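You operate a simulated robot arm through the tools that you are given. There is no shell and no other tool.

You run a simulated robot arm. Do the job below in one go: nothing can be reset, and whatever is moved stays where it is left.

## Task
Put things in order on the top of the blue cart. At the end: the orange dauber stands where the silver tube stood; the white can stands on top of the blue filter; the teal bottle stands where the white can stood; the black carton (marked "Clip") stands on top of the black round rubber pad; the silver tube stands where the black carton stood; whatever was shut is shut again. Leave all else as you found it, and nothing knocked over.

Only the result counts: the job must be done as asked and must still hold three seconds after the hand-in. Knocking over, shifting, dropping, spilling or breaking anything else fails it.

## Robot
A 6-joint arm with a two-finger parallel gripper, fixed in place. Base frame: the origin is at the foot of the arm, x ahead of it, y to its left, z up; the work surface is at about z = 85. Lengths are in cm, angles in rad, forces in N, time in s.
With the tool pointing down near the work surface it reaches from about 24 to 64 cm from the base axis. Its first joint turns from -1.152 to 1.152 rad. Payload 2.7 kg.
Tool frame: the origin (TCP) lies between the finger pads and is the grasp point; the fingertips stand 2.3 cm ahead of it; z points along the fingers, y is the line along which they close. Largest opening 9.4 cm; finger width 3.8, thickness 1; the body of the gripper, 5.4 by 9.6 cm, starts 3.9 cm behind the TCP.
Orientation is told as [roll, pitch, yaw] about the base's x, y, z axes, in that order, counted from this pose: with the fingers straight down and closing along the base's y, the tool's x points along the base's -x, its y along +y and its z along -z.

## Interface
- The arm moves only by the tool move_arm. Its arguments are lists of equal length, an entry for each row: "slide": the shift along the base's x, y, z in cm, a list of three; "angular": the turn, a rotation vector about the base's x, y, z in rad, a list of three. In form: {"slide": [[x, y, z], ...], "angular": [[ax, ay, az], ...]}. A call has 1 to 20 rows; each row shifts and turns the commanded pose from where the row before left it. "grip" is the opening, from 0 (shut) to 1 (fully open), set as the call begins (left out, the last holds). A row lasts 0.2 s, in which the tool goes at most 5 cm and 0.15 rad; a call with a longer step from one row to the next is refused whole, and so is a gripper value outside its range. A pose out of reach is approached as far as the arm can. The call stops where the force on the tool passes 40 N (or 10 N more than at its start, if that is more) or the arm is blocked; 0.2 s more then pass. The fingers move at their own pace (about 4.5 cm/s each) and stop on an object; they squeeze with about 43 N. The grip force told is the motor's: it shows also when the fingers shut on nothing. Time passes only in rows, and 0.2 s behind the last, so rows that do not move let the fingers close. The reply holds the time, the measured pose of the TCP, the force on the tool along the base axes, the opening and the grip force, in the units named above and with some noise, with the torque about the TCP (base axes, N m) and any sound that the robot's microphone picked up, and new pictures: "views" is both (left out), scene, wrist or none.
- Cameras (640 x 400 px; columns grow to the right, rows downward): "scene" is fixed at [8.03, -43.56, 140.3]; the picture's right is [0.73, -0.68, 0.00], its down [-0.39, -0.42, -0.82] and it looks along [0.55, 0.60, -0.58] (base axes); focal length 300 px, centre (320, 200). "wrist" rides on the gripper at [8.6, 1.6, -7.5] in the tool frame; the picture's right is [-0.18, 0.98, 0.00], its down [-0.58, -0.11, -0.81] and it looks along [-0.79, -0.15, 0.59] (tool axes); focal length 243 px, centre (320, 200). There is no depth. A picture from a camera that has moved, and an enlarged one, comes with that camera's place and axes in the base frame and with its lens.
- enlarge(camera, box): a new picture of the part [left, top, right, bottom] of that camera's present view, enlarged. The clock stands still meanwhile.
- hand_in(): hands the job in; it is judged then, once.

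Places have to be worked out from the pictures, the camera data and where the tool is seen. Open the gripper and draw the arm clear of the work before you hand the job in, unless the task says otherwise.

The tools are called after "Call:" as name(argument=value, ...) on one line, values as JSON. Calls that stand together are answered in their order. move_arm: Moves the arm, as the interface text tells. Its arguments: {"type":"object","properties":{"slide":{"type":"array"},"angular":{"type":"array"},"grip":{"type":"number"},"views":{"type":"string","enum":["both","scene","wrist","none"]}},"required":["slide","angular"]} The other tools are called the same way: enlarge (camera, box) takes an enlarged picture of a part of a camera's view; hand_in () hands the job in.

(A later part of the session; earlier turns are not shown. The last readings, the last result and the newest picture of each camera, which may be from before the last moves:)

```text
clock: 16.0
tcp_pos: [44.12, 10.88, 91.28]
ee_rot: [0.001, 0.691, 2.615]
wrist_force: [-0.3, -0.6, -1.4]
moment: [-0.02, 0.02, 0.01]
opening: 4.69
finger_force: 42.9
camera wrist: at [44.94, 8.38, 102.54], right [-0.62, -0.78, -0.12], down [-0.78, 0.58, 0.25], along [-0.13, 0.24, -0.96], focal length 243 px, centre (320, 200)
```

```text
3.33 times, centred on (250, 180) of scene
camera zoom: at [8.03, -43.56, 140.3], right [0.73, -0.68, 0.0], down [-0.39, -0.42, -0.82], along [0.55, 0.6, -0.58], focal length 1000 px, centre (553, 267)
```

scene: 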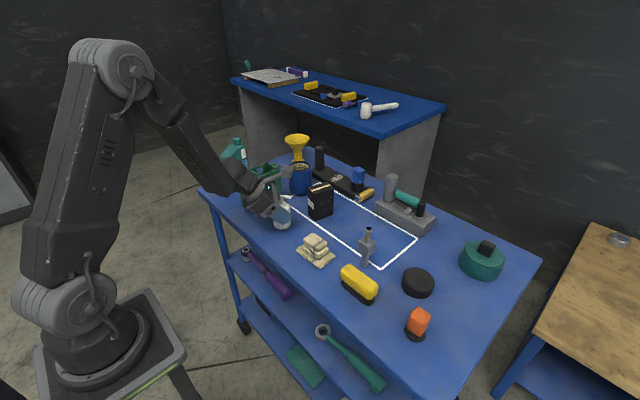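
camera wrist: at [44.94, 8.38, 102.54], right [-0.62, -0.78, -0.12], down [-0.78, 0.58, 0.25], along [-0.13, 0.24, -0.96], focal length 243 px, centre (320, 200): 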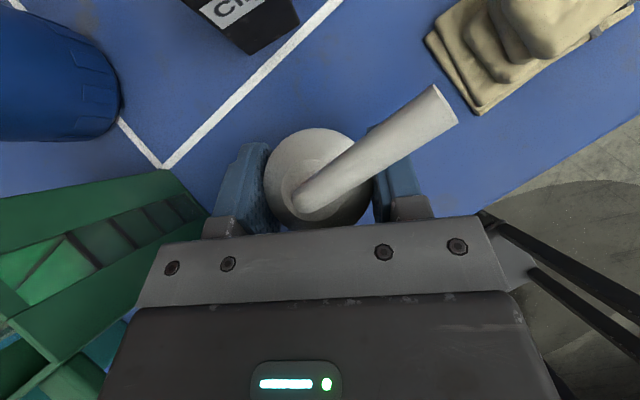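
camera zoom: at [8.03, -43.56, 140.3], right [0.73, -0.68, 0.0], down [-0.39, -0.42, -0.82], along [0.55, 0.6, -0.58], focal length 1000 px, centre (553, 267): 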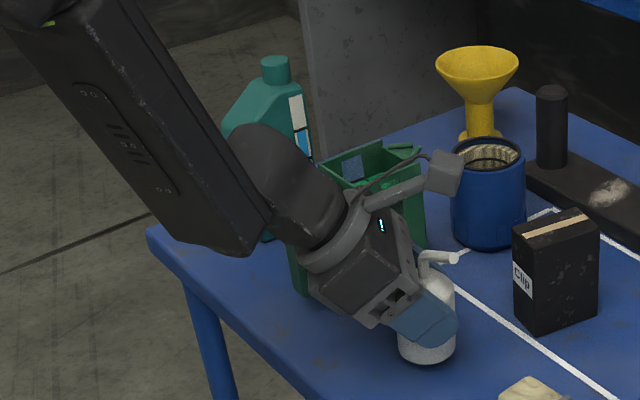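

The can hangs freely (about 1.4 N). I raise it well above everything and turn the lean direction to about 220°, so the hand will be clear of the caddy at the filter.

Call:
move_arm(slide=[[0, 0, 2], [0, 0, 3.5], [0, 0, 3.5], [0, 0, 3.5], [0, 0, 2.2], [1, 0.3, 0], [1, 0.3, 0], [1, 0.3, 0], [1, 0.3, 0], [1, 0.3, 0], [1, 0.3, 0], [1, 0.3, 0], [1, 0.3, 0], [0, 0, 0]], angular=[[0, 0, 0], [0, 0, 0], [0, 0, 0], [0, 0, 0], [0, 0, 0], [0, 0, 0.15], [0, 0, 0.15], [0, 0, 0.15], [0, 0, 0.15], [0, 0, 0.15], [0, 0, 0.15], [0, 0, 0.15], [0, 0, 0.15], [0, 0, 0]])

Call:
enlarge(camera="scene", box=[215, 130, 285, 215])

```text
clock: 19.0
tcp_pos: [46.34, 21.85, 103.44]
ee_rot: [0.073, 0.707, -2.531]
wrist_force: [0.8, 0.3, -0.6]
moment: [-0.01, -0.01, 0.0]
opening: 4.72
finger_force: 42.6
out of reach, approached as far as the arm can: row 11, 12, 13
camera wrist: at [48.32, 21.86, 114.82], right [0.41, -0.91, -0.07], down [-0.88, -0.41, 0.23], along [-0.23, -0.04, -0.97], focal length 243 px, centre (320, 200)
```

scene: 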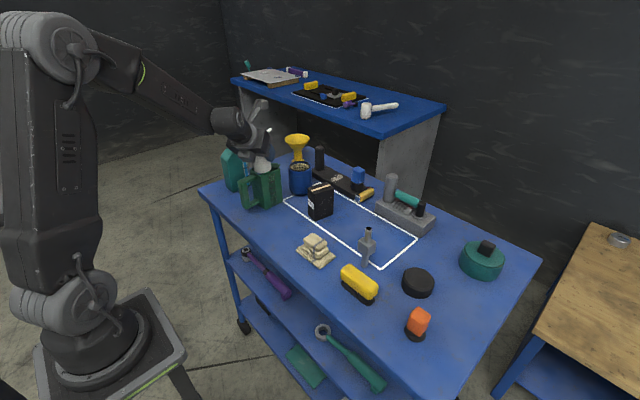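
wrist: 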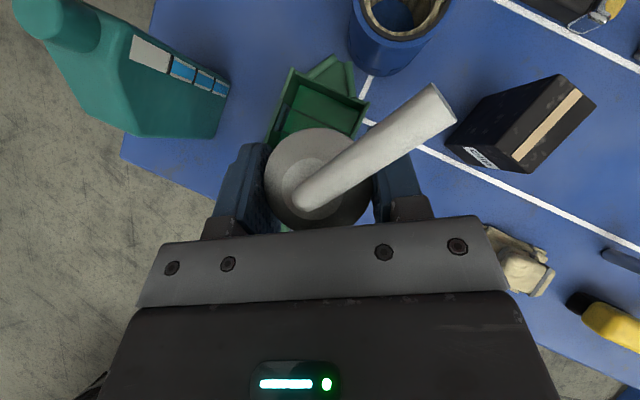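

```text
4.71 times, centred on (250, 172) of scene
camera zoom: at [8.03, -43.56, 140.3], right [0.73, -0.68, 0.0], down [-0.39, -0.42, -0.82], along [0.55, 0.6, -0.58], focal length 1412 px, centre (649, 329)
```

zoom: 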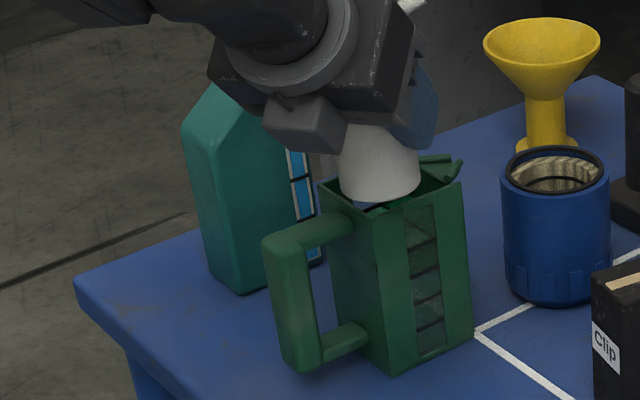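

The wrist hit its turning limit (yaw about 3.4) and the arm drifted, though nothing was touched. I turn back to within reach while rising, and check where I am.

Call:
move_arm(slide=[[0, 0, 0.8], [0, 0, 0.8], [0, 0, 0.8], [0, 0, 0], [0, 0, 0]], angular=[[0, 0, -0.15], [0, 0, -0.15], [0, 0, -0.15], [0, 0, -0.15], [0, 0, 0]])

```text
clock: 20.2
tcp_pos: [46.3, 21.74, 105.96]
ee_rot: [0.032, 0.698, -3.127]
wrist_force: [0.0, 0.3, -1.1]
moment: [0.02, 0.0, 0.02]
opening: 4.7
finger_force: 43.0
camera wrist: at [48.18, 20.38, 117.22], right [-0.15, -0.98, -0.09], down [-0.96, 0.12, 0.24], along [-0.22, 0.13, -0.97], focal length 243 px, centre (320, 200)
```

scene: 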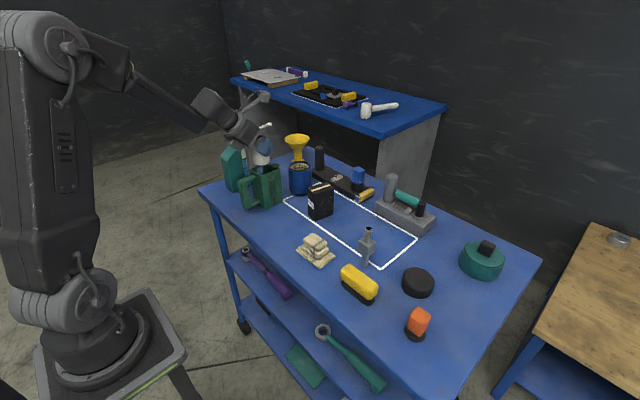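
wrist: 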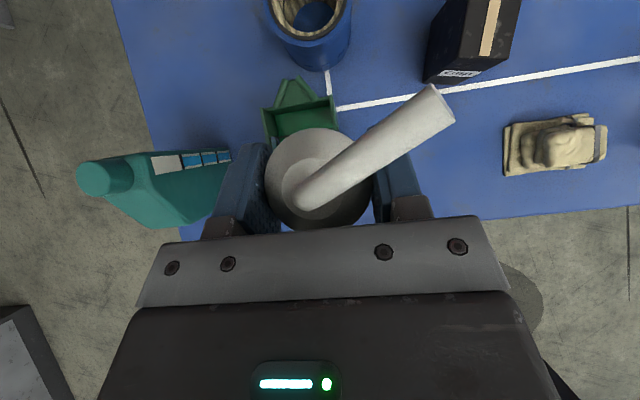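

Now at lean ≈180° (hand toward the base), which works. I correct the small roll and carry the can over the filter at z≈106, then check.

Call:
move_arm(slide=[[0, 0, 0], [2.8, 0.03, 0], [2.8, 0.03, 0], [2.8, 0.03, 0], [2.8, 0.03, 0], [2.75, 0.01, 0], [0, 0, 0]], angular=[[0.0245, 0.0004, 0.0206], [0, 0, 0], [0, 0, 0], [0, 0, 0], [0, 0, 0], [0, 0, 0], [0, 0, 0]])

Call:
enlarge(camera="scene", box=[240, 110, 340, 210])

```text
clock: 21.8
tcp_pos: [60.51, 22.08, 106.16]
ee_rot: [0.0, 0.699, -3.126]
wrist_force: [-0.1, -0.4, -1.3]
moment: [-0.03, -0.04, -0.01]
opening: 4.72
finger_force: 42.7
camera wrist: at [62.22, 20.36, 117.34], right [-0.13, -0.98, -0.12], down [-0.97, 0.09, 0.24], along [-0.23, 0.14, -0.96], focal length 243 px, centre (320, 200)
```

scene: 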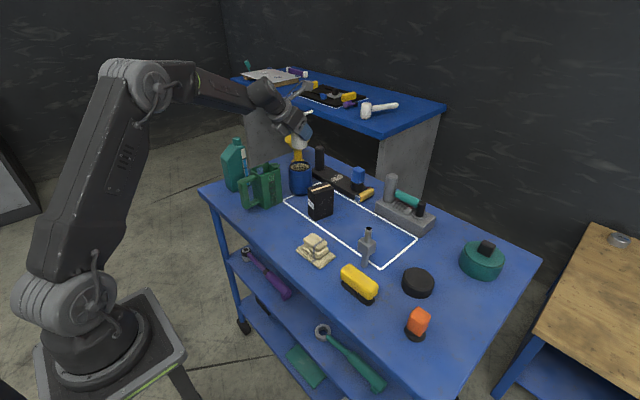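
wrist: 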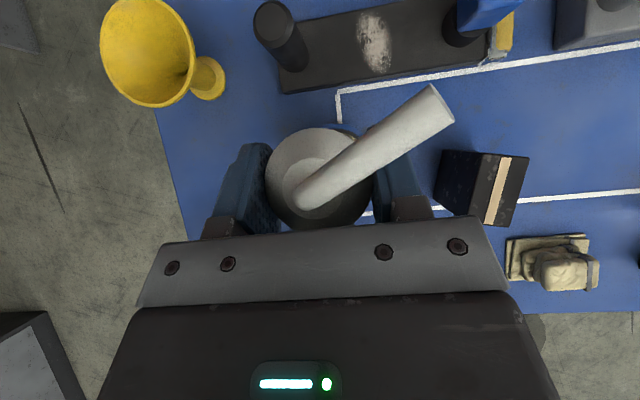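

```text
4.00 times, centred on (290, 160) of scene
camera zoom: at [8.03, -43.56, 140.3], right [0.73, -0.68, 0.0], down [-0.39, -0.42, -0.82], along [0.55, 0.6, -0.58], focal length 1200 px, centre (440, 360)
```

zoom: 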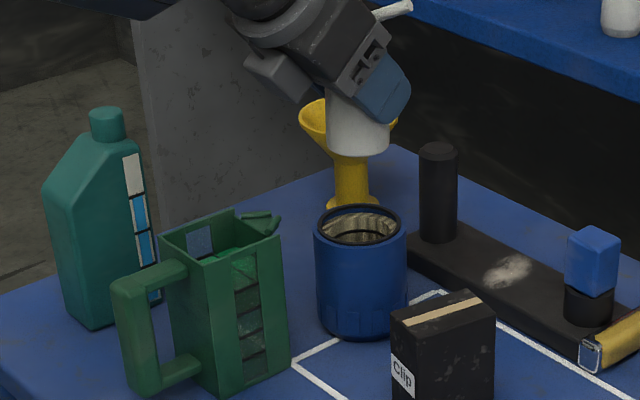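

The arm reaches here. I align over the filter centre (60.3, 21.95) and lower until the can's base is about 0.8 cm above the rim.

Call:
move_arm(slide=[[-0.2, -0.13, -2.2], [0, 0, -2.2], [0, 0, -1.5], [0, 0, -0.8], [0, 0, 0]], angular=[[0, 0, 0], [0, 0, 0], [0, 0, 0], [0, 0, 0], [0, 0, 0]])

Call:
enlarge(camera="scene", box=[250, 120, 330, 200])

```text
clock: 23.0
tcp_pos: [60.19, 21.99, 99.29]
ee_rot: [-0.001, 0.7, -3.127]
wrist_force: [-1.4, 0.4, 7.3]
moment: [0.01, -0.07, -0.03]
opening: 4.72
finger_force: 42.7
camera wrist: at [61.95, 20.17, 110.66], right [-0.12, -0.98, -0.12], down [-0.97, 0.09, 0.24], along [-0.23, 0.15, -0.96], focal length 243 px, centre (320, 200)
```

scene: 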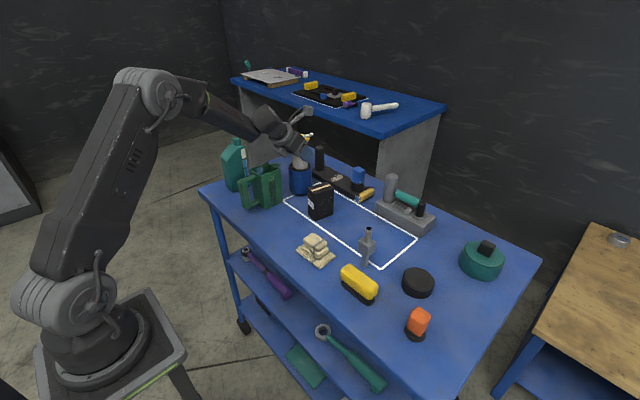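
wrist: 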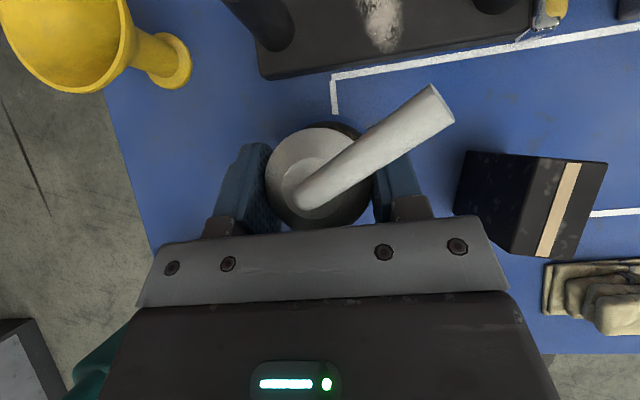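

```text
5.00 times, centred on (290, 160) of scene
camera zoom: at [8.01, -43.57, 140.3], right [0.73, -0.68, 0.0], down [-0.39, -0.42, -0.82], along [0.55, 0.6, -0.58], focal length 1500 px, centre (470, 400)
```

zoom: 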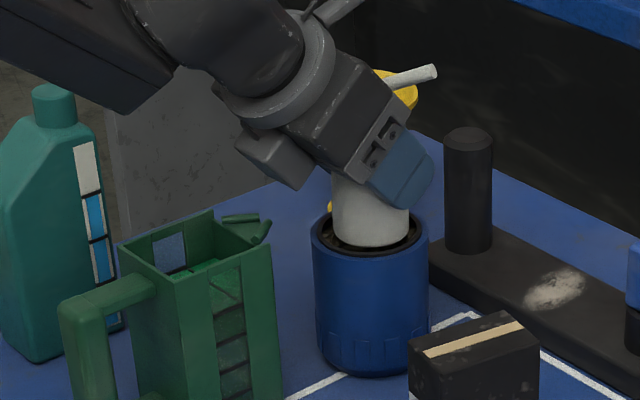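

There's 7 N of contact with the can's base about at the rim, so the filter top does carry it. I press down very slightly more to confirm firm seating.

Call:
move_arm(slide=[[0, 0, -0.1], [0, 0, -0.1], [0, 0, 0]], angular=[[0, 0, 0], [0, 0, 0], [0, 0, 0]], views="none")

Call:
enlarge(camera="scene", box=[280, 140, 320, 180])

```text
clock: 23.8
tcp_pos: [60.2, 21.95, 99.34]
ee_rot: [-0.002, 0.703, -3.128]
wrist_force: [0.6, 0.7, 16.7]
moment: [-0.07, -0.41, -0.02]
opening: 4.7
finger_force: 43.6
```

```text
10.00 times, centred on (300, 160) of scene
camera zoom: at [8.0, -43.57, 140.3], right [0.73, -0.68, 0.0], down [-0.39, -0.42, -0.82], along [0.55, 0.6, -0.58], focal length 3000 px, centre (520, 600)
```

zoom: 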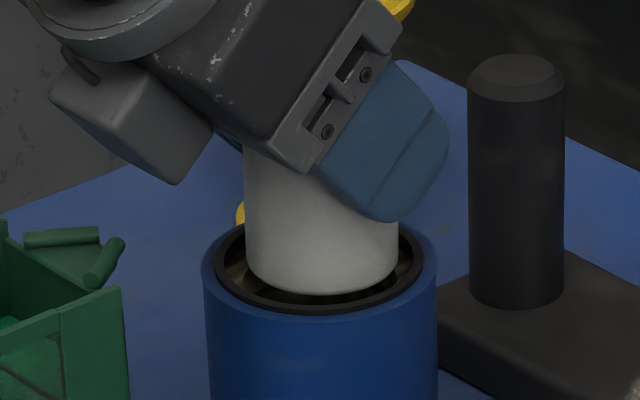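

The contact is firm but lies at the can's +x edge. To find whether the can is sitting on a flat top or catching on the gasket edge, I lift slightly, shift 0.5 cm toward -x, and touch down again.

Call:
move_arm(slide=[[0, 0, 0.4], [-0.5, 0, 0.1], [0, 0, 0]], angular=[[0, 0, 0], [0, 0, 0], [0, 0, 0]], views="none")

Call:
move_arm(slide=[[0, 0, -0.2], [0, 0, -0.15], [0, 0, -0.1], [0, 0, 0]], angular=[[0, 0, 0], [0, 0, 0], [0, 0, 0], [0, 0, 0]], views="none")

```text
clock: 24.6
tcp_pos: [59.55, 21.86, 99.43]
ee_rot: [0.002, 0.695, -3.126]
wrist_force: [0.3, 0.1, -1.6]
moment: [-0.02, 0.01, 0.01]
opening: 4.71
finger_force: 43.0
```

```text
clock: 25.6
tcp_pos: [59.63, 21.84, 99.29]
ee_rot: [-0.001, 0.702, -3.127]
wrist_force: [-0.9, -1.8, 5.8]
moment: [-0.08, -0.19, -0.03]
opening: 4.71
finger_force: 43.1
```

Contact comes at the same height and again on the +x edge, even though that edge now lies over the hole. So the filter top behaves as a flat surface and the can is only tilted a hair. I re-centre, touch down, and release.

Call:
move_arm(slide=[[0, 0, 0.4], [0.6, 0.1, 0], [0, 0, -0.2], [0, 0, -0.15], [0, 0, -0.1], [0, 0, 0]], angular=[[0, 0, 0], [0, 0, 0], [0, 0, 0], [0, 0, 0], [0, 0, 0], [0, 0, 0]], views="none")

```text
clock: 27.0
tcp_pos: [60.11, 21.94, 99.29]
ee_rot: [-0.002, 0.702, -3.128]
wrist_force: [0.1, 0.9, 6.3]
moment: [0.0, -0.16, -0.03]
opening: 4.71
finger_force: 42.2
```

The can is seated at (60.1, 21.9) with light contact. I open the fingers gently.

Call:
move_arm(slide=[[0, 0, 0], [0, 0, 0], [0, 0, 0]], angular=[[0, 0, 0], [0, 0, 0], [0, 0, 0]], grip=0.7)

Call:
enlarge(camera="scene", box=[280, 130, 330, 180])

```text
clock: 27.8
tcp_pos: [60.24, 22.0, 99.1]
ee_rot: [0.0, 0.698, -3.124]
wrist_force: [-0.2, 0.5, -0.6]
moment: [-0.01, -0.02, 0.0]
opening: 6.6
finger_force: 0.1
camera wrist: at [62.04, 20.24, 110.34], right [-0.13, -0.99, -0.12], down [-0.97, 0.09, 0.24], along [-0.23, 0.14, -0.96], focal length 243 px, centre (320, 200)
```

scene: 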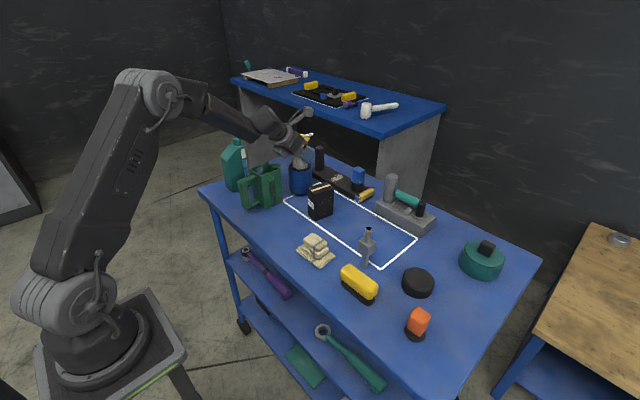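
wrist: 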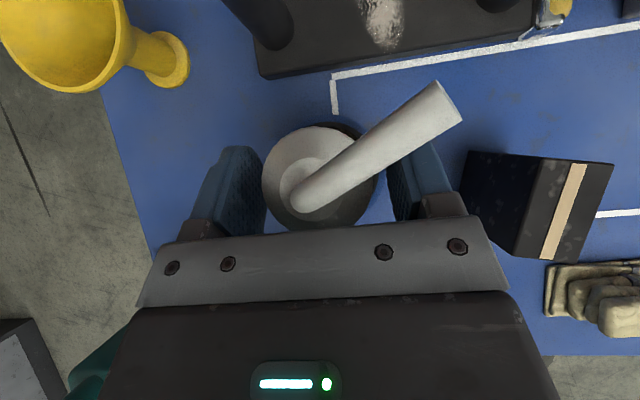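

```text
8.00 times, centred on (305, 155) of scene
camera zoom: at [8.03, -43.56, 140.3], right [0.73, -0.68, 0.0], down [-0.39, -0.42, -0.82], along [0.55, 0.6, -0.58], focal length 2400 px, centre (440, 560)
```

zoom: 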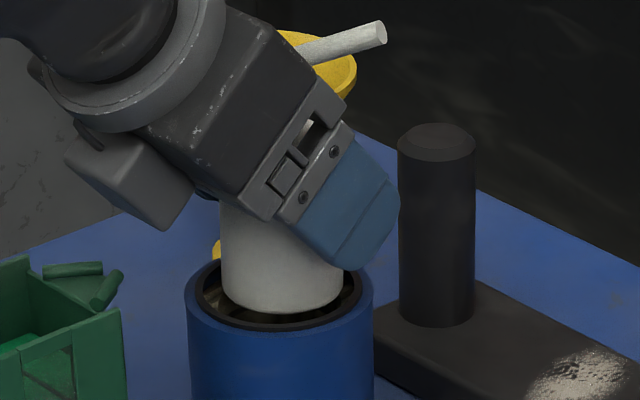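

The can stands free on the filter. I retreat along the tool axis, up and back.

Call:
move_arm(slide=[[-0.64, 0.01, 0.77], [-1.29, 0.02, 1.53], [-1.61, 0.02, 1.91], [-1.61, 0.02, 1.91], [-1.61, 0.02, 1.91], [0, 0, 3], [0, 0, 0]], angular=[[0, 0, 0], [0, 0, 0], [0, 0, 0], [0, 0, 0], [0, 0, 0], [0, 0, 0], [0, 0, 0]])

Call:
enlarge(camera="scene", box=[215, 130, 335, 230])

```text
clock: 29.4
tcp_pos: [53.48, 22.01, 110.01]
ee_rot: [0.0, 0.698, -3.125]
wrist_force: [0.7, -0.1, 0.0]
moment: [-0.02, 0.02, -0.01]
opening: 6.56
finger_force: 0.1
camera wrist: at [55.35, 20.24, 121.3], right [-0.12, -0.99, -0.12], down [-0.97, 0.09, 0.24], along [-0.23, 0.14, -0.96], focal length 243 px, centre (320, 200)
```

scene: 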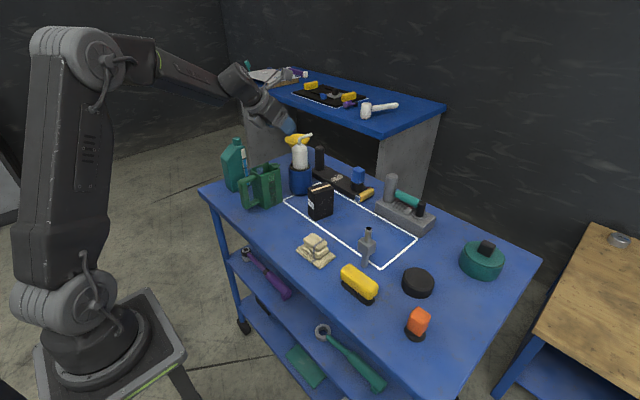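
wrist: 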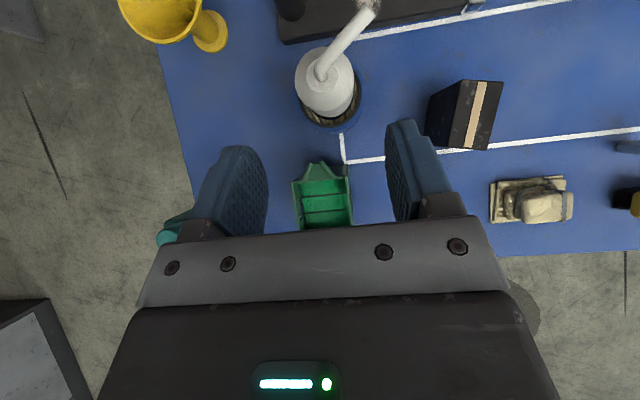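

```text
4.00 times, centred on (275, 180) of scene
camera zoom: at [8.03, -43.56, 140.3], right [0.73, -0.68, 0.0], down [-0.39, -0.42, -0.82], along [0.55, 0.6, -0.58], focal length 1200 px, centre (500, 280)
```

zoom: 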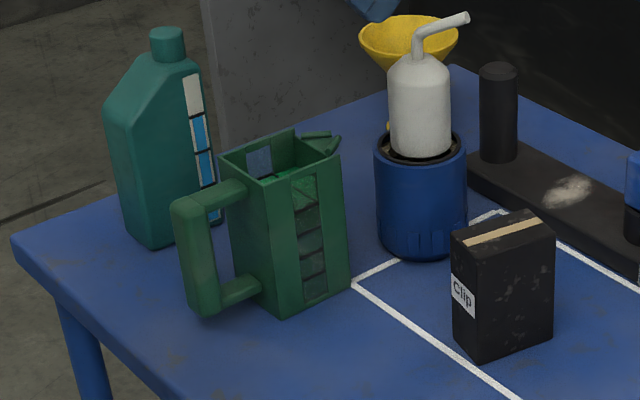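

The can stands upright on the filter. Next is the teal bottle: I move the camera above it, still leaning toward the base with fingers closing along y, to measure its pose.

Call:
move_arm(slide=[[-2.5, 2.5, 1], [-2.5, 3, 1], [-2.5, 3, 1], [-2.5, 3, 0], [-1, 3, 0], [0, 0, 0]], angular=[[0, 0, 0], [0, 0, 0], [0, 0, 0], [0, 0, 0], [0, 0, 0], [0, 0, 0]])

Call:
enlarge(camera="wrist", box=[200, 0, 440, 230])

```text
clock: 30.8
tcp_pos: [42.35, 36.49, 113.13]
ee_rot: [0.0, 0.699, -3.125]
wrist_force: [-0.2, -1.0, -0.7]
moment: [-0.04, -0.01, 0.02]
opening: 6.56
finger_force: 0.1
camera wrist: at [44.2, 34.85, 124.41], right [-0.13, -0.98, -0.12], down [-0.97, 0.09, 0.24], along [-0.23, 0.14, -0.96], focal length 243 px, centre (320, 200)
```

scene: 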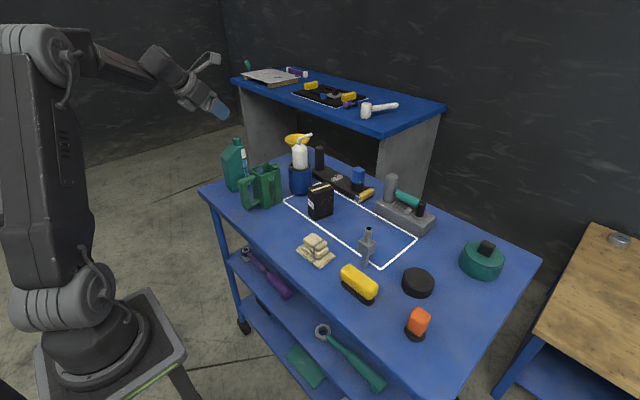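
wrist: 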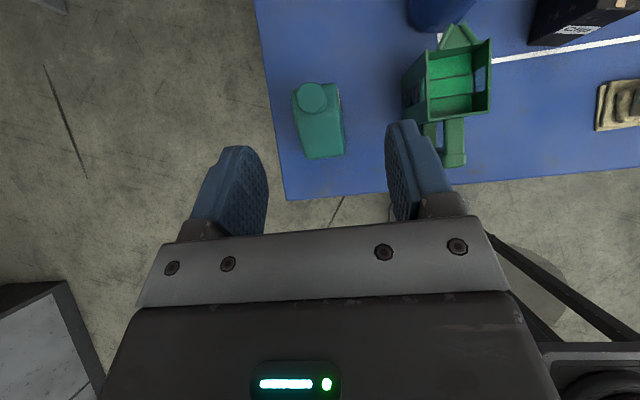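

```text
1.74 times, centred on (320, 115) of wrist
camera zoom: at [44.2, 34.85, 124.41], right [-0.13, -0.98, -0.12], down [-0.97, 0.09, 0.24], along [-0.23, 0.14, -0.96], focal length 422 px, centre (320, 348)
```

zoom: 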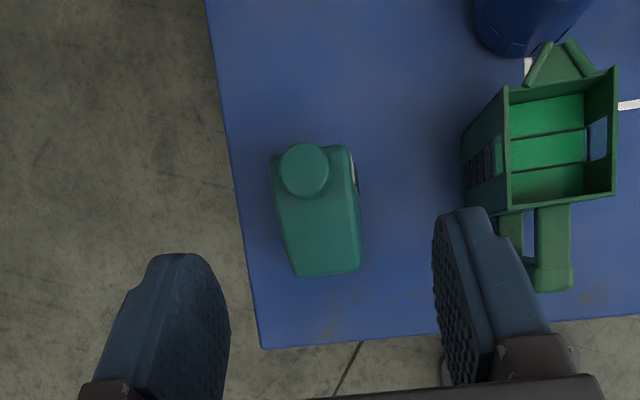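

Call:
enlarge(camera="wrist", box=[275, 60, 365, 180])

Call:
enlarge(camera="scene", box=[215, 132, 255, 197])

```text
3.33 times, centred on (320, 120) of wrist
camera zoom: at [44.2, 34.85, 124.41], right [-0.13, -0.98, -0.12], down [-0.97, 0.09, 0.24], along [-0.23, 0.14, -0.96], focal length 809 px, centre (320, 467)
```

zoom: 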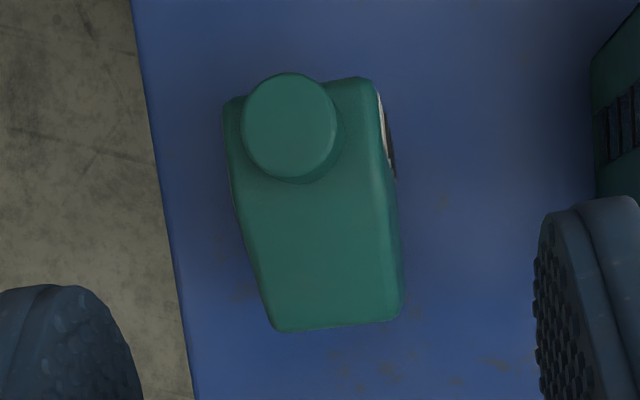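

```text
6.15 times, centred on (235, 164) of scene
camera zoom: at [8.03, -43.56, 140.3], right [0.73, -0.68, 0.0], down [-0.39, -0.42, -0.82], along [0.55, 0.6, -0.58], focal length 1846 px, centre (843, 418)
```

zoom: 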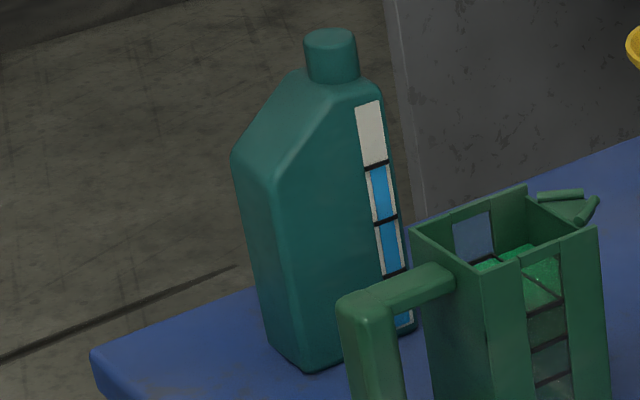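

The bottle's body spans x≈42.5–49.6, is about 4.6 thick around y≈37.85, and is aligned with x. Its shoulder slopes down toward -x, and the cap is at x≈48.3 up to z≈101.8. My present tilt is nearly perpendicular to that shoulder, so I approach along the tool axis toward grasp point (46.5, 37.85, 95.2).

Call:
move_arm(slide=[[-0.6, 0.4, -3.4], [-0.8, 0.4, -3.4], [-0.89, 0.45, -3.48], [1.29, 0.02, -1.53], [1.29, 0.02, -1.53], [1.29, 0.02, -1.53], [0, 0, 0]], angular=[[0, 0, 0], [0, 0, 0], [0, 0, 0], [0, 0, 0], [0, 0, 0], [0, 0, 0], [0, 0, 0]], grip=0.85)

Call:
enlarge(camera="wrist", box=[180, 50, 460, 230])

Call:
enlarge(camera="scene", box=[190, 110, 290, 210])

```text
clock: 32.4
tcp_pos: [44.06, 38.0, 98.14]
ee_rot: [-0.001, 0.7, -3.126]
wrist_force: [0.1, 0.5, -0.1]
moment: [-0.02, -0.01, 0.0]
opening: 8.0
finger_force: 0.1
camera wrist: at [45.9, 36.25, 109.34], right [-0.12, -0.98, -0.12], down [-0.97, 0.09, 0.24], along [-0.23, 0.15, -0.96], focal length 243 px, centre (320, 200)
```

scene: 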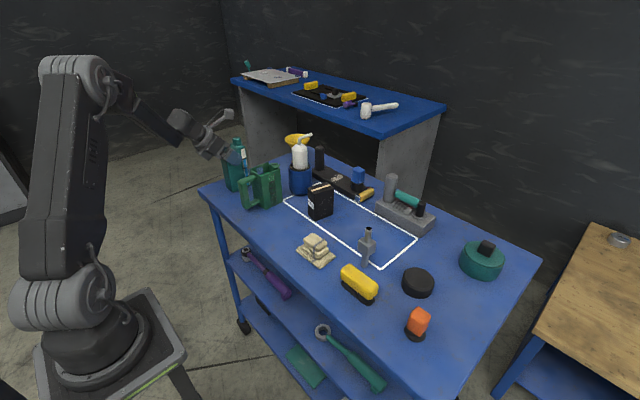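
wrist: 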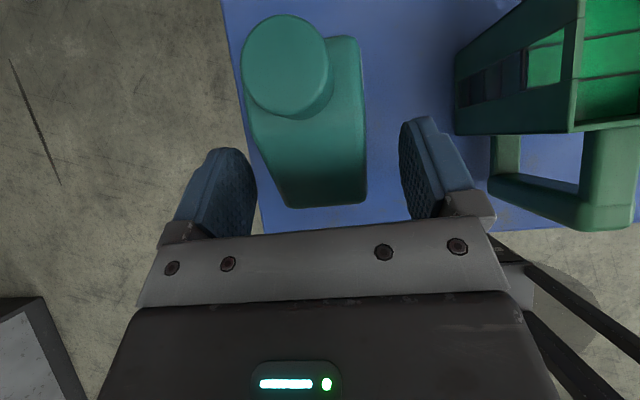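

```text
2.22 times, centred on (320, 140) of wrist
camera zoom: at [45.9, 36.25, 109.34], right [-0.12, -0.98, -0.12], down [-0.97, 0.09, 0.24], along [-0.23, 0.15, -0.96], focal length 539 px, centre (320, 333)
```

zoom: 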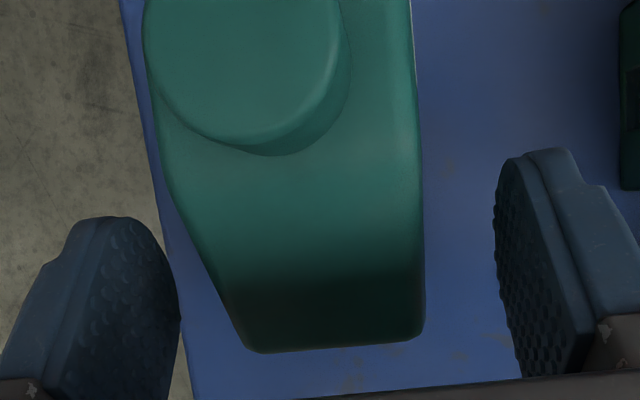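

```text
4.00 times, centred on (240, 160) of scene
camera zoom: at [8.03, -43.56, 140.3], right [0.73, -0.68, 0.0], down [-0.39, -0.42, -0.82], along [0.55, 0.6, -0.58], focal length 1200 px, centre (640, 360)
```

zoom: 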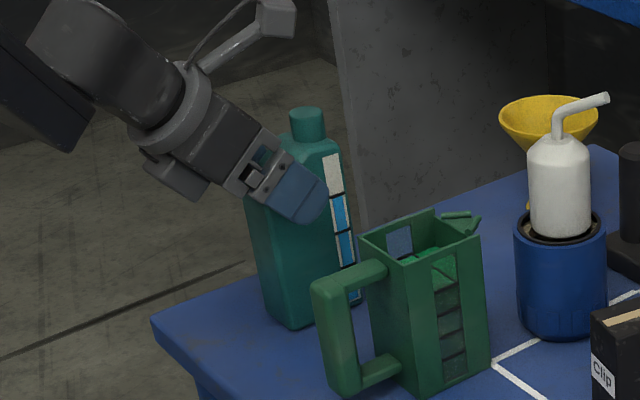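

On line; the bottle's centre is at y≈37.75. I advance the remaining 3.8 cm with a small y correction, then close.

Call:
move_arm(slide=[[0.8, -0.2, -0.97], [0.8, 0, -0.97], [0.8, 0, -0.97], [0, 0, 0]], angular=[[0, 0, 0], [0, 0, 0], [0, 0, 0], [0, 0, 0]], views="wrist")

Call:
enlarge(camera="scene", box=[200, 120, 280, 200])

```text
clock: 33.4
tcp_pos: [46.49, 37.7, 95.34]
ee_rot: [0.001, 0.698, -3.125]
wrist_force: [0.6, 0.3, -0.1]
moment: [-0.01, 0.02, -0.02]
opening: 8.0
finger_force: 0.1
camera wrist: at [48.32, 36.0, 106.62], right [-0.12, -0.98, -0.12], down [-0.97, 0.09, 0.24], along [-0.23, 0.15, -0.96], focal length 243 px, centre (320, 200)
```

wrist: 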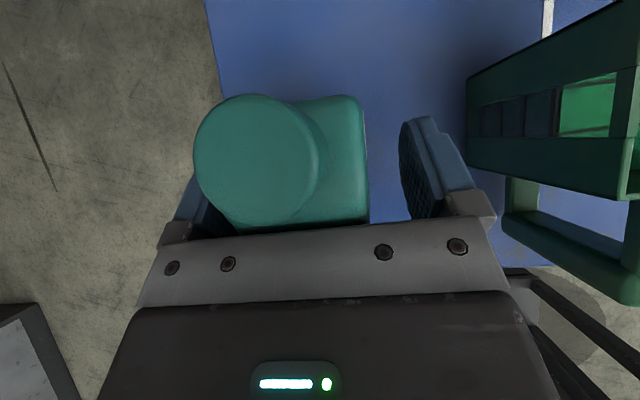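

```text
5.00 times, centred on (240, 160) of scene
camera zoom: at [8.03, -43.56, 140.3], right [0.73, -0.68, 0.0], down [-0.39, -0.42, -0.82], along [0.55, 0.6, -0.58], focal length 1500 px, centre (720, 400)
```

zoom: 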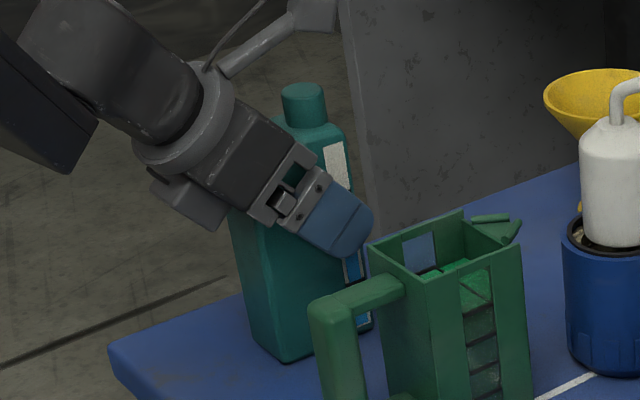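

No contact so far. I close the gripper on the bottle.

Call:
move_arm(slide=[[0, 0, 0], [0, 0, 0], [0, 0, 0], [0, 0, 0]], angular=[[0, 0, 0], [0, 0, 0], [0, 0, 0], [0, 0, 0]], grip=0.3, views="wrist")

Call:
move_arm(slide=[[0, 0, 0.4], [0, 0, 0.6], [0, 0, 0]], angular=[[0, 0, 0], [0, 0, 0], [0, 0, 0]])

Call:
enlarge(camera="scene", box=[200, 120, 280, 200])

```text
clock: 34.4
tcp_pos: [46.43, 37.73, 95.44]
ee_rot: [0.0, 0.7, -3.127]
wrist_force: [-0.3, 1.0, -0.3]
moment: [0.07, -0.06, 0.02]
opening: 4.56
finger_force: 43.1
camera wrist: at [48.3, 36.01, 106.65], right [-0.12, -0.99, -0.12], down [-0.97, 0.09, 0.24], along [-0.23, 0.15, -0.96], focal length 243 px, centre (320, 200)
```

wrist: 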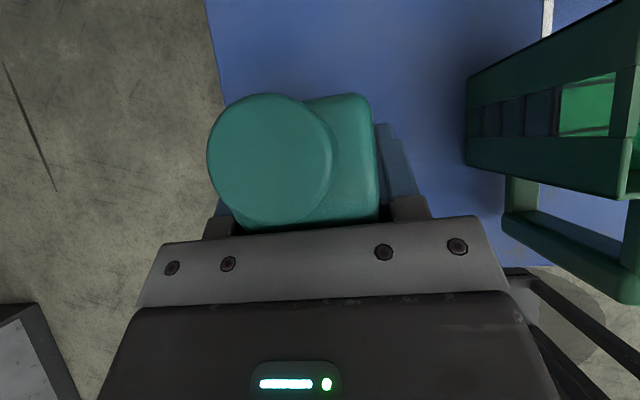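

```text
clock: 35.2
tcp_pos: [46.42, 37.65, 96.32]
ee_rot: [0.001, 0.699, -3.125]
wrist_force: [-0.2, 0.0, -4.2]
moment: [0.01, -0.03, -0.03]
opening: 4.6
finger_force: 42.9
camera wrist: at [48.25, 35.97, 107.56], right [-0.13, -0.99, -0.12], down [-0.97, 0.09, 0.24], along [-0.23, 0.14, -0.96], focal length 243 px, centre (320, 200)
```

scene: 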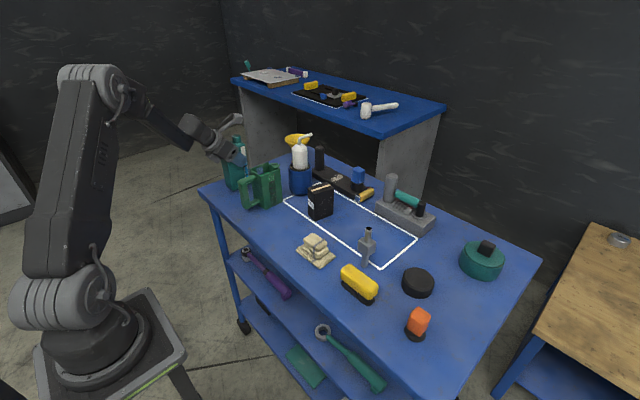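
wrist: 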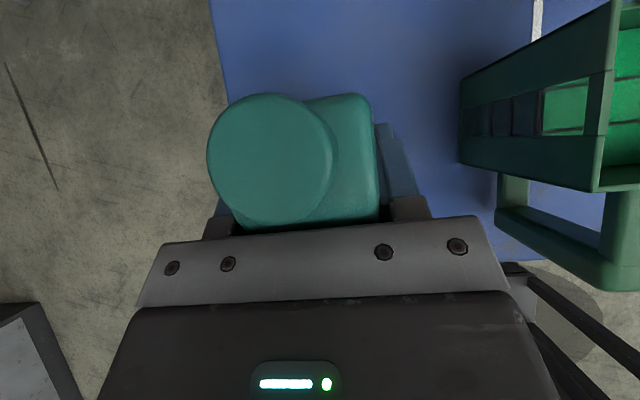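

```text
5.00 times, centred on (240, 160) of scene
camera zoom: at [8.04, -43.56, 140.31], right [0.73, -0.68, 0.0], down [-0.39, -0.42, -0.82], along [0.55, 0.6, -0.58], focal length 1500 px, centre (720, 400)
```

zoom: 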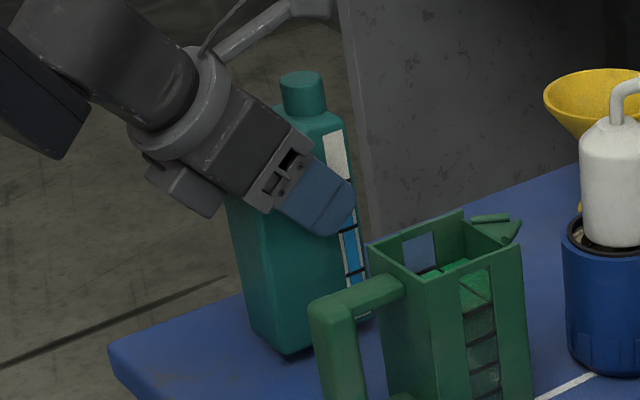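

The bottle is held (about 0.4 kg). I lift it above the caddy's height, carry it to the can's old spot (44.0, 10.85), and hover.

Call:
move_arm(slide=[[0, 0, 2.5], [0, 0, 3.5], [0, 0, 4], [0, 0, 3.7], [-0.3, -3.83, 0], [-0.3, -3.83, 0], [-0.3, -3.83, 0], [-0.3, -3.83, 0], [-0.3, -3.83, 0], [-0.3, -3.83, 0], [-0.29, -3.82, 0], [0, 0, 0]], angular=[[0, 0, 0], [0, 0, 0], [0, 0, 0], [0, 0, 0], [0, 0, 0], [0, 0, 0], [0, 0, 0], [0, 0, 0], [0, 0, 0], [0, 0, 0], [0, 0, 0], [0, 0, 0]])

```text
clock: 37.8
tcp_pos: [44.37, 11.03, 110.16]
ee_rot: [-0.002, 0.7, -3.124]
wrist_force: [0.2, 0.6, -3.3]
moment: [0.0, -0.02, 0.01]
opening: 4.6
finger_force: 43.5
camera wrist: at [46.13, 9.22, 121.36], right [-0.12, -0.99, -0.12], down [-0.97, 0.09, 0.24], along [-0.23, 0.14, -0.96], focal length 243 px, centre (320, 200)
```

scene: 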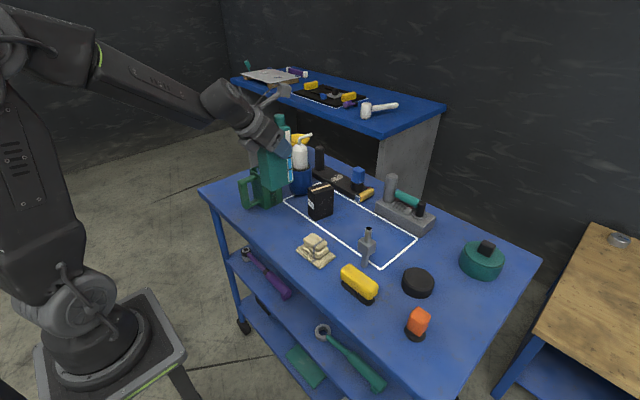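
wrist: 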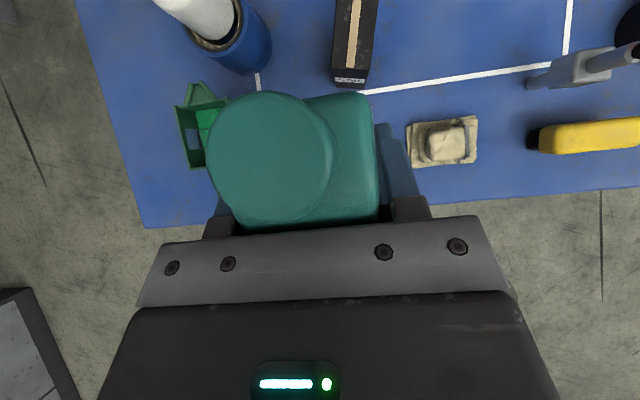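

Over the spot. I lower to about 0.8 cm above the surface, then touch down slowly.

Call:
move_arm(slide=[[0, -0.15, -3.5], [0, 0, -3.5], [0, 0, -3.5], [0, 0, -2.4], [0, 0, -0.9], [0, 0, 0]], angular=[[0, 0, 0], [0, 0, 0], [0, 0, 0], [0, 0, 0], [0, 0, 0], [0, 0, 0]])

Call:
enlarge(camera="scene", box=[220, 140, 340, 260])

```text
clock: 39.2
tcp_pos: [44.32, 10.54, 96.05]
ee_rot: [0.0, 0.698, -3.125]
wrist_force: [-0.9, -0.3, -3.4]
moment: [0.01, -0.03, 0.01]
opening: 4.58
finger_force: 42.2
camera wrist: at [46.21, 8.82, 107.32], right [-0.13, -0.98, -0.12], down [-0.97, 0.09, 0.24], along [-0.23, 0.14, -0.96], focal length 243 px, centre (320, 200)
```

scene: 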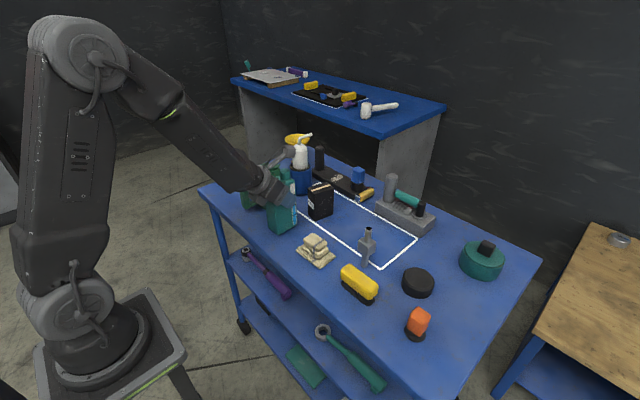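
wrist: 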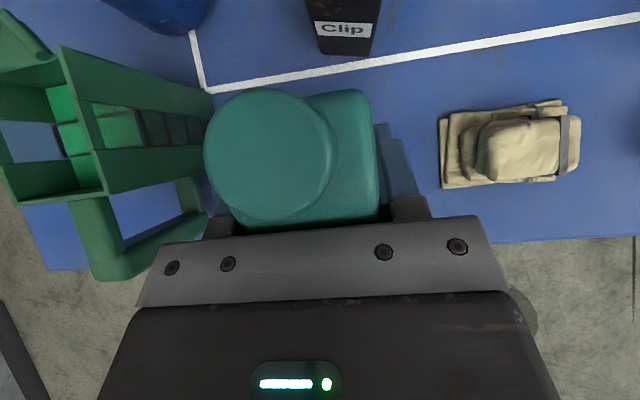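

```text
3.33 times, centred on (280, 200) of scene
camera zoom: at [8.04, -43.56, 140.3], right [0.73, -0.68, 0.0], down [-0.39, -0.42, -0.82], along [0.55, 0.6, -0.58], focal length 1000 px, centre (453, 200)
```

zoom: 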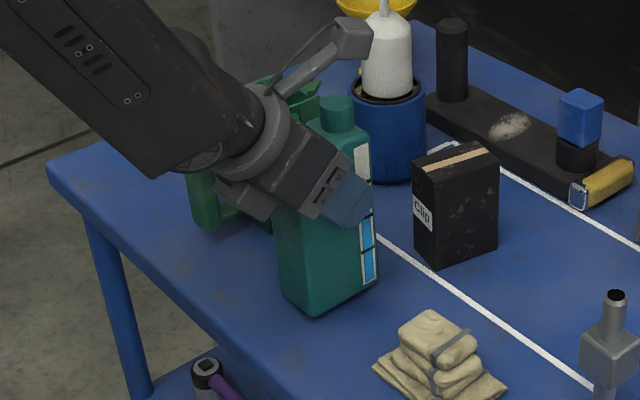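

I nudge y by +0.3 and touch down.

Call:
move_arm(slide=[[0, 0.3, -0.15], [0, 0, -0.2], [0, 0, -0.2], [0, 0, 0]], angular=[[0, 0, 0], [0, 0, 0], [0, 0, 0], [0, 0, 0]], views="none")

```text
clock: 40.2
tcp_pos: [44.41, 10.86, 95.69]
ee_rot: [0.0, 0.698, -3.124]
wrist_force: [-0.9, -0.5, -3.5]
moment: [-0.02, 0.02, 0.02]
opening: 4.58
finger_force: 43.1
```

Call:
move_arm(slide=[[0, 0, -0.12], [0, 0, -0.12], [0, 0, 0]], angular=[[0, 0, 0], [0, 0, 0], [0, 0, 0]], views="none")

```text
clock: 41.0
tcp_pos: [44.28, 11.02, 95.37]
ee_rot: [-0.001, 0.7, -3.126]
wrist_force: [-0.5, 0.6, -0.7]
moment: [0.12, 0.22, 0.0]
opening: 4.58
finger_force: 42.8
```

The weight is coming off, so the base is touching. A hair lower, then release.

Call:
move_arm(slide=[[0, 0, -0.08], [0, 0, 0]], angular=[[0, 0, 0], [0, 0, 0]], views="none")

Call:
move_arm(slide=[[0, 0, 0], [0, 0, 0], [0, 0, 0]], angular=[[0, 0, 0], [0, 0, 0], [0, 0, 0]], grip=0.75)

Call:
enlarge(camera="scene", box=[220, 140, 340, 260])

```text
clock: 41.6
tcp_pos: [44.27, 10.83, 95.33]
ee_rot: [0.0, 0.701, -3.128]
wrist_force: [-1.6, -0.8, 3.1]
moment: [0.05, 0.34, 0.04]
opening: 4.58
finger_force: 42.8
```

```text
clock: 42.4
tcp_pos: [44.33, 10.97, 95.31]
ee_rot: [0.0, 0.698, -3.125]
wrist_force: [-0.9, 0.9, 0.5]
moment: [0.0, -0.01, 0.03]
opening: 7.02
finger_force: 0.0
camera wrist: at [46.17, 9.25, 106.56], right [-0.12, -0.99, -0.12], down [-0.97, 0.09, 0.24], along [-0.23, 0.14, -0.96], focal length 243 px, centre (320, 200)
```

scene: 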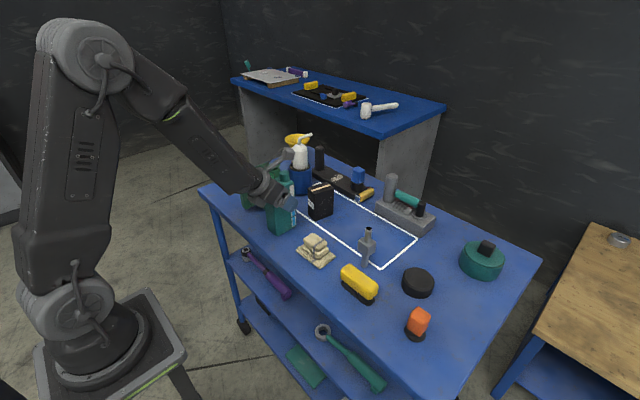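
wrist: 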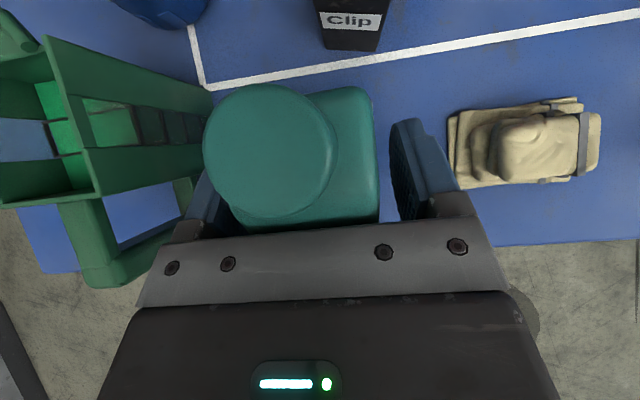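

```text
3.33 times, centred on (280, 200) of scene
camera zoom: at [8.03, -43.56, 140.3], right [0.73, -0.68, 0.0], down [-0.39, -0.42, -0.82], along [0.55, 0.6, -0.58], focal length 1000 px, centre (453, 200)
```

zoom: 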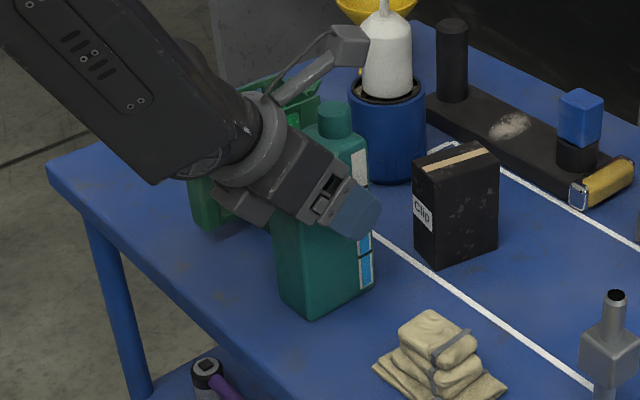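

The bottle stands released at the can's old place. I retreat along the tool axis, rise, then straighten the tool and turn to yaw ≈1.35 for the carton.

Call:
move_arm(slide=[[-0.64, -0.01, 0.77], [-1.29, -0.02, 1.53], [-1.93, -0.03, 2.3], [-1.93, -0.03, 2.3], [-1.93, -0.03, 2.3], [0, 0, 3.5], [0, 0, 3], [0, 0, 0]], angular=[[0, 0, 0], [0, 0, 0], [0, 0, 0], [0, 0, 0], [0, 0, 0], [0, 0, 0], [0, 0, 0], [0, 0, 0]], views="scene")

Call:
enlarge(camera="scene", box=[210, 120, 340, 250])

```text
clock: 44.2
tcp_pos: [36.53, 10.89, 110.98]
ee_rot: [0.001, 0.699, -3.122]
wrist_force: [-0.4, 0.2, 0.4]
moment: [0.02, 0.02, 0.03]
opening: 7.06
finger_force: 0.1
```

scene: 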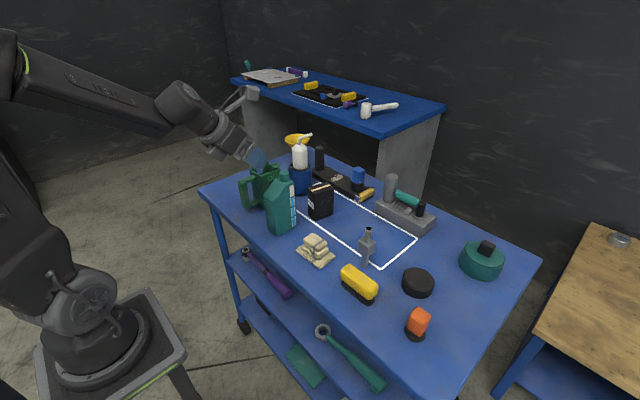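

```text
3.08 times, centred on (275, 185) of scene
camera zoom: at [8.03, -43.56, 140.3], right [0.73, -0.68, 0.0], down [-0.39, -0.42, -0.82], along [0.55, 0.6, -0.58], focal length 923 px, centre (458, 246)
```

zoom: 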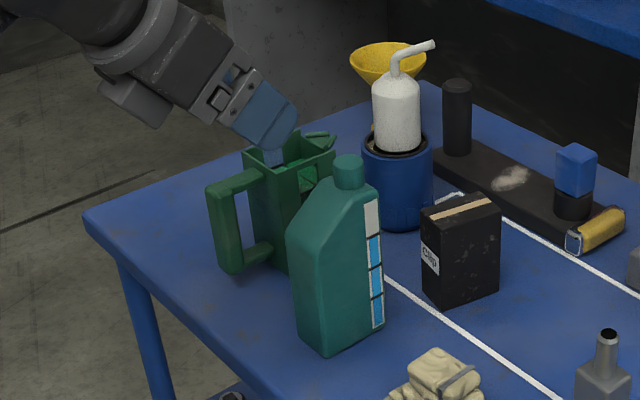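

The bottle's base spans about x 40.8–47.7 and is centred near y 11, as wanted. Now I straighten and turn the tool for the carton.

Call:
move_arm(slide=[[1, -1, 0.4], [1, -1, 0.4], [1, -1, 0.4], [1, -1, 0.4], [1, -1, 0.4], [0.6, -0.5, 0], [0.6, -0.5, 0], [0.6, -0.5, 0], [0.6, -0.5, 0], [0.6, -0.5, 0], [0.6, -0.5, 0], [0.6, -0.5, 0], [0.6, -0.5, 0], [0.6, -0.5, 0], [0.6, -0.5, 0], [0.6, -0.5, 0], [0.6, -0.5, 0], [0.6, -0.5, 0], [0, 0, 0]], angular=[[-0.0023, 0.14, 0], [-0.0023, 0.14, 0], [-0.0023, 0.14, 0], [-0.0023, 0.14, 0], [-0.0023, 0.14, 0], [0, 0, -0.1389], [0, 0, -0.1389], [0, 0, -0.1389], [0, 0, -0.1389], [0, 0, -0.1389], [0, 0, -0.1389], [0, 0, -0.1389], [0, 0, -0.1389], [0, 0, -0.1389], [0, 0, -0.1389], [0, 0, -0.1389], [0, 0, -0.1389], [0, 0, -0.1389], [0, 0, 0]], grip=1.0)

```text
clock: 48.2
tcp_pos: [49.49, -0.77, 113.03]
ee_rot: [0.0, -0.002, 1.349]
wrist_force: [1.1, 0.5, 0.6]
moment: [-0.01, 0.02, -0.02]
opening: 9.38
finger_force: 0.1
camera wrist: at [45.95, -8.83, 120.41], right [-0.92, 0.4, 0.0], down [0.23, 0.54, 0.81], along [0.32, 0.74, -0.59], focal length 243 px, centre (320, 200)
```

scene: 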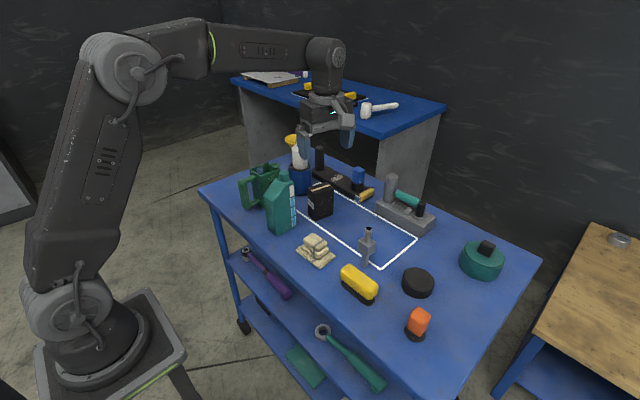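
wrist: 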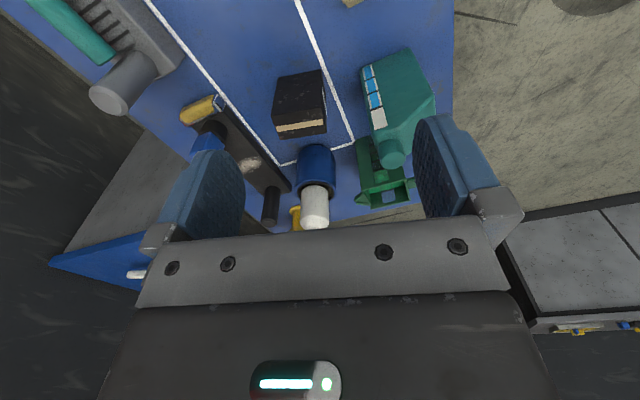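

Call:
enlarge(camera="wrist", box=[250, 50, 360, 160])

```text
3.64 times, centred on (305, 105) of wrist
camera zoom: at [45.95, -8.83, 120.41], right [-0.92, 0.4, 0.0], down [0.23, 0.54, 0.81], along [0.32, 0.74, -0.59], focal length 882 px, centre (374, 546)
```

zoom: 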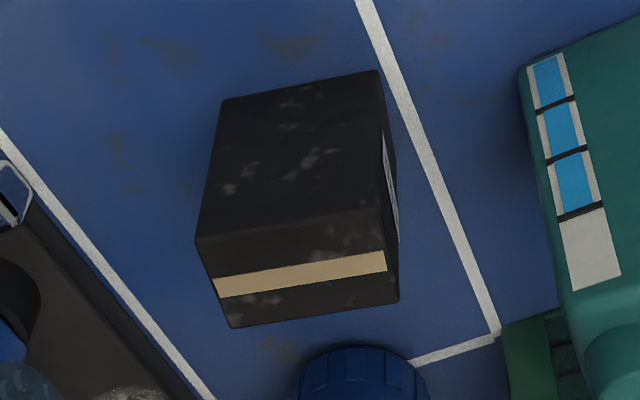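

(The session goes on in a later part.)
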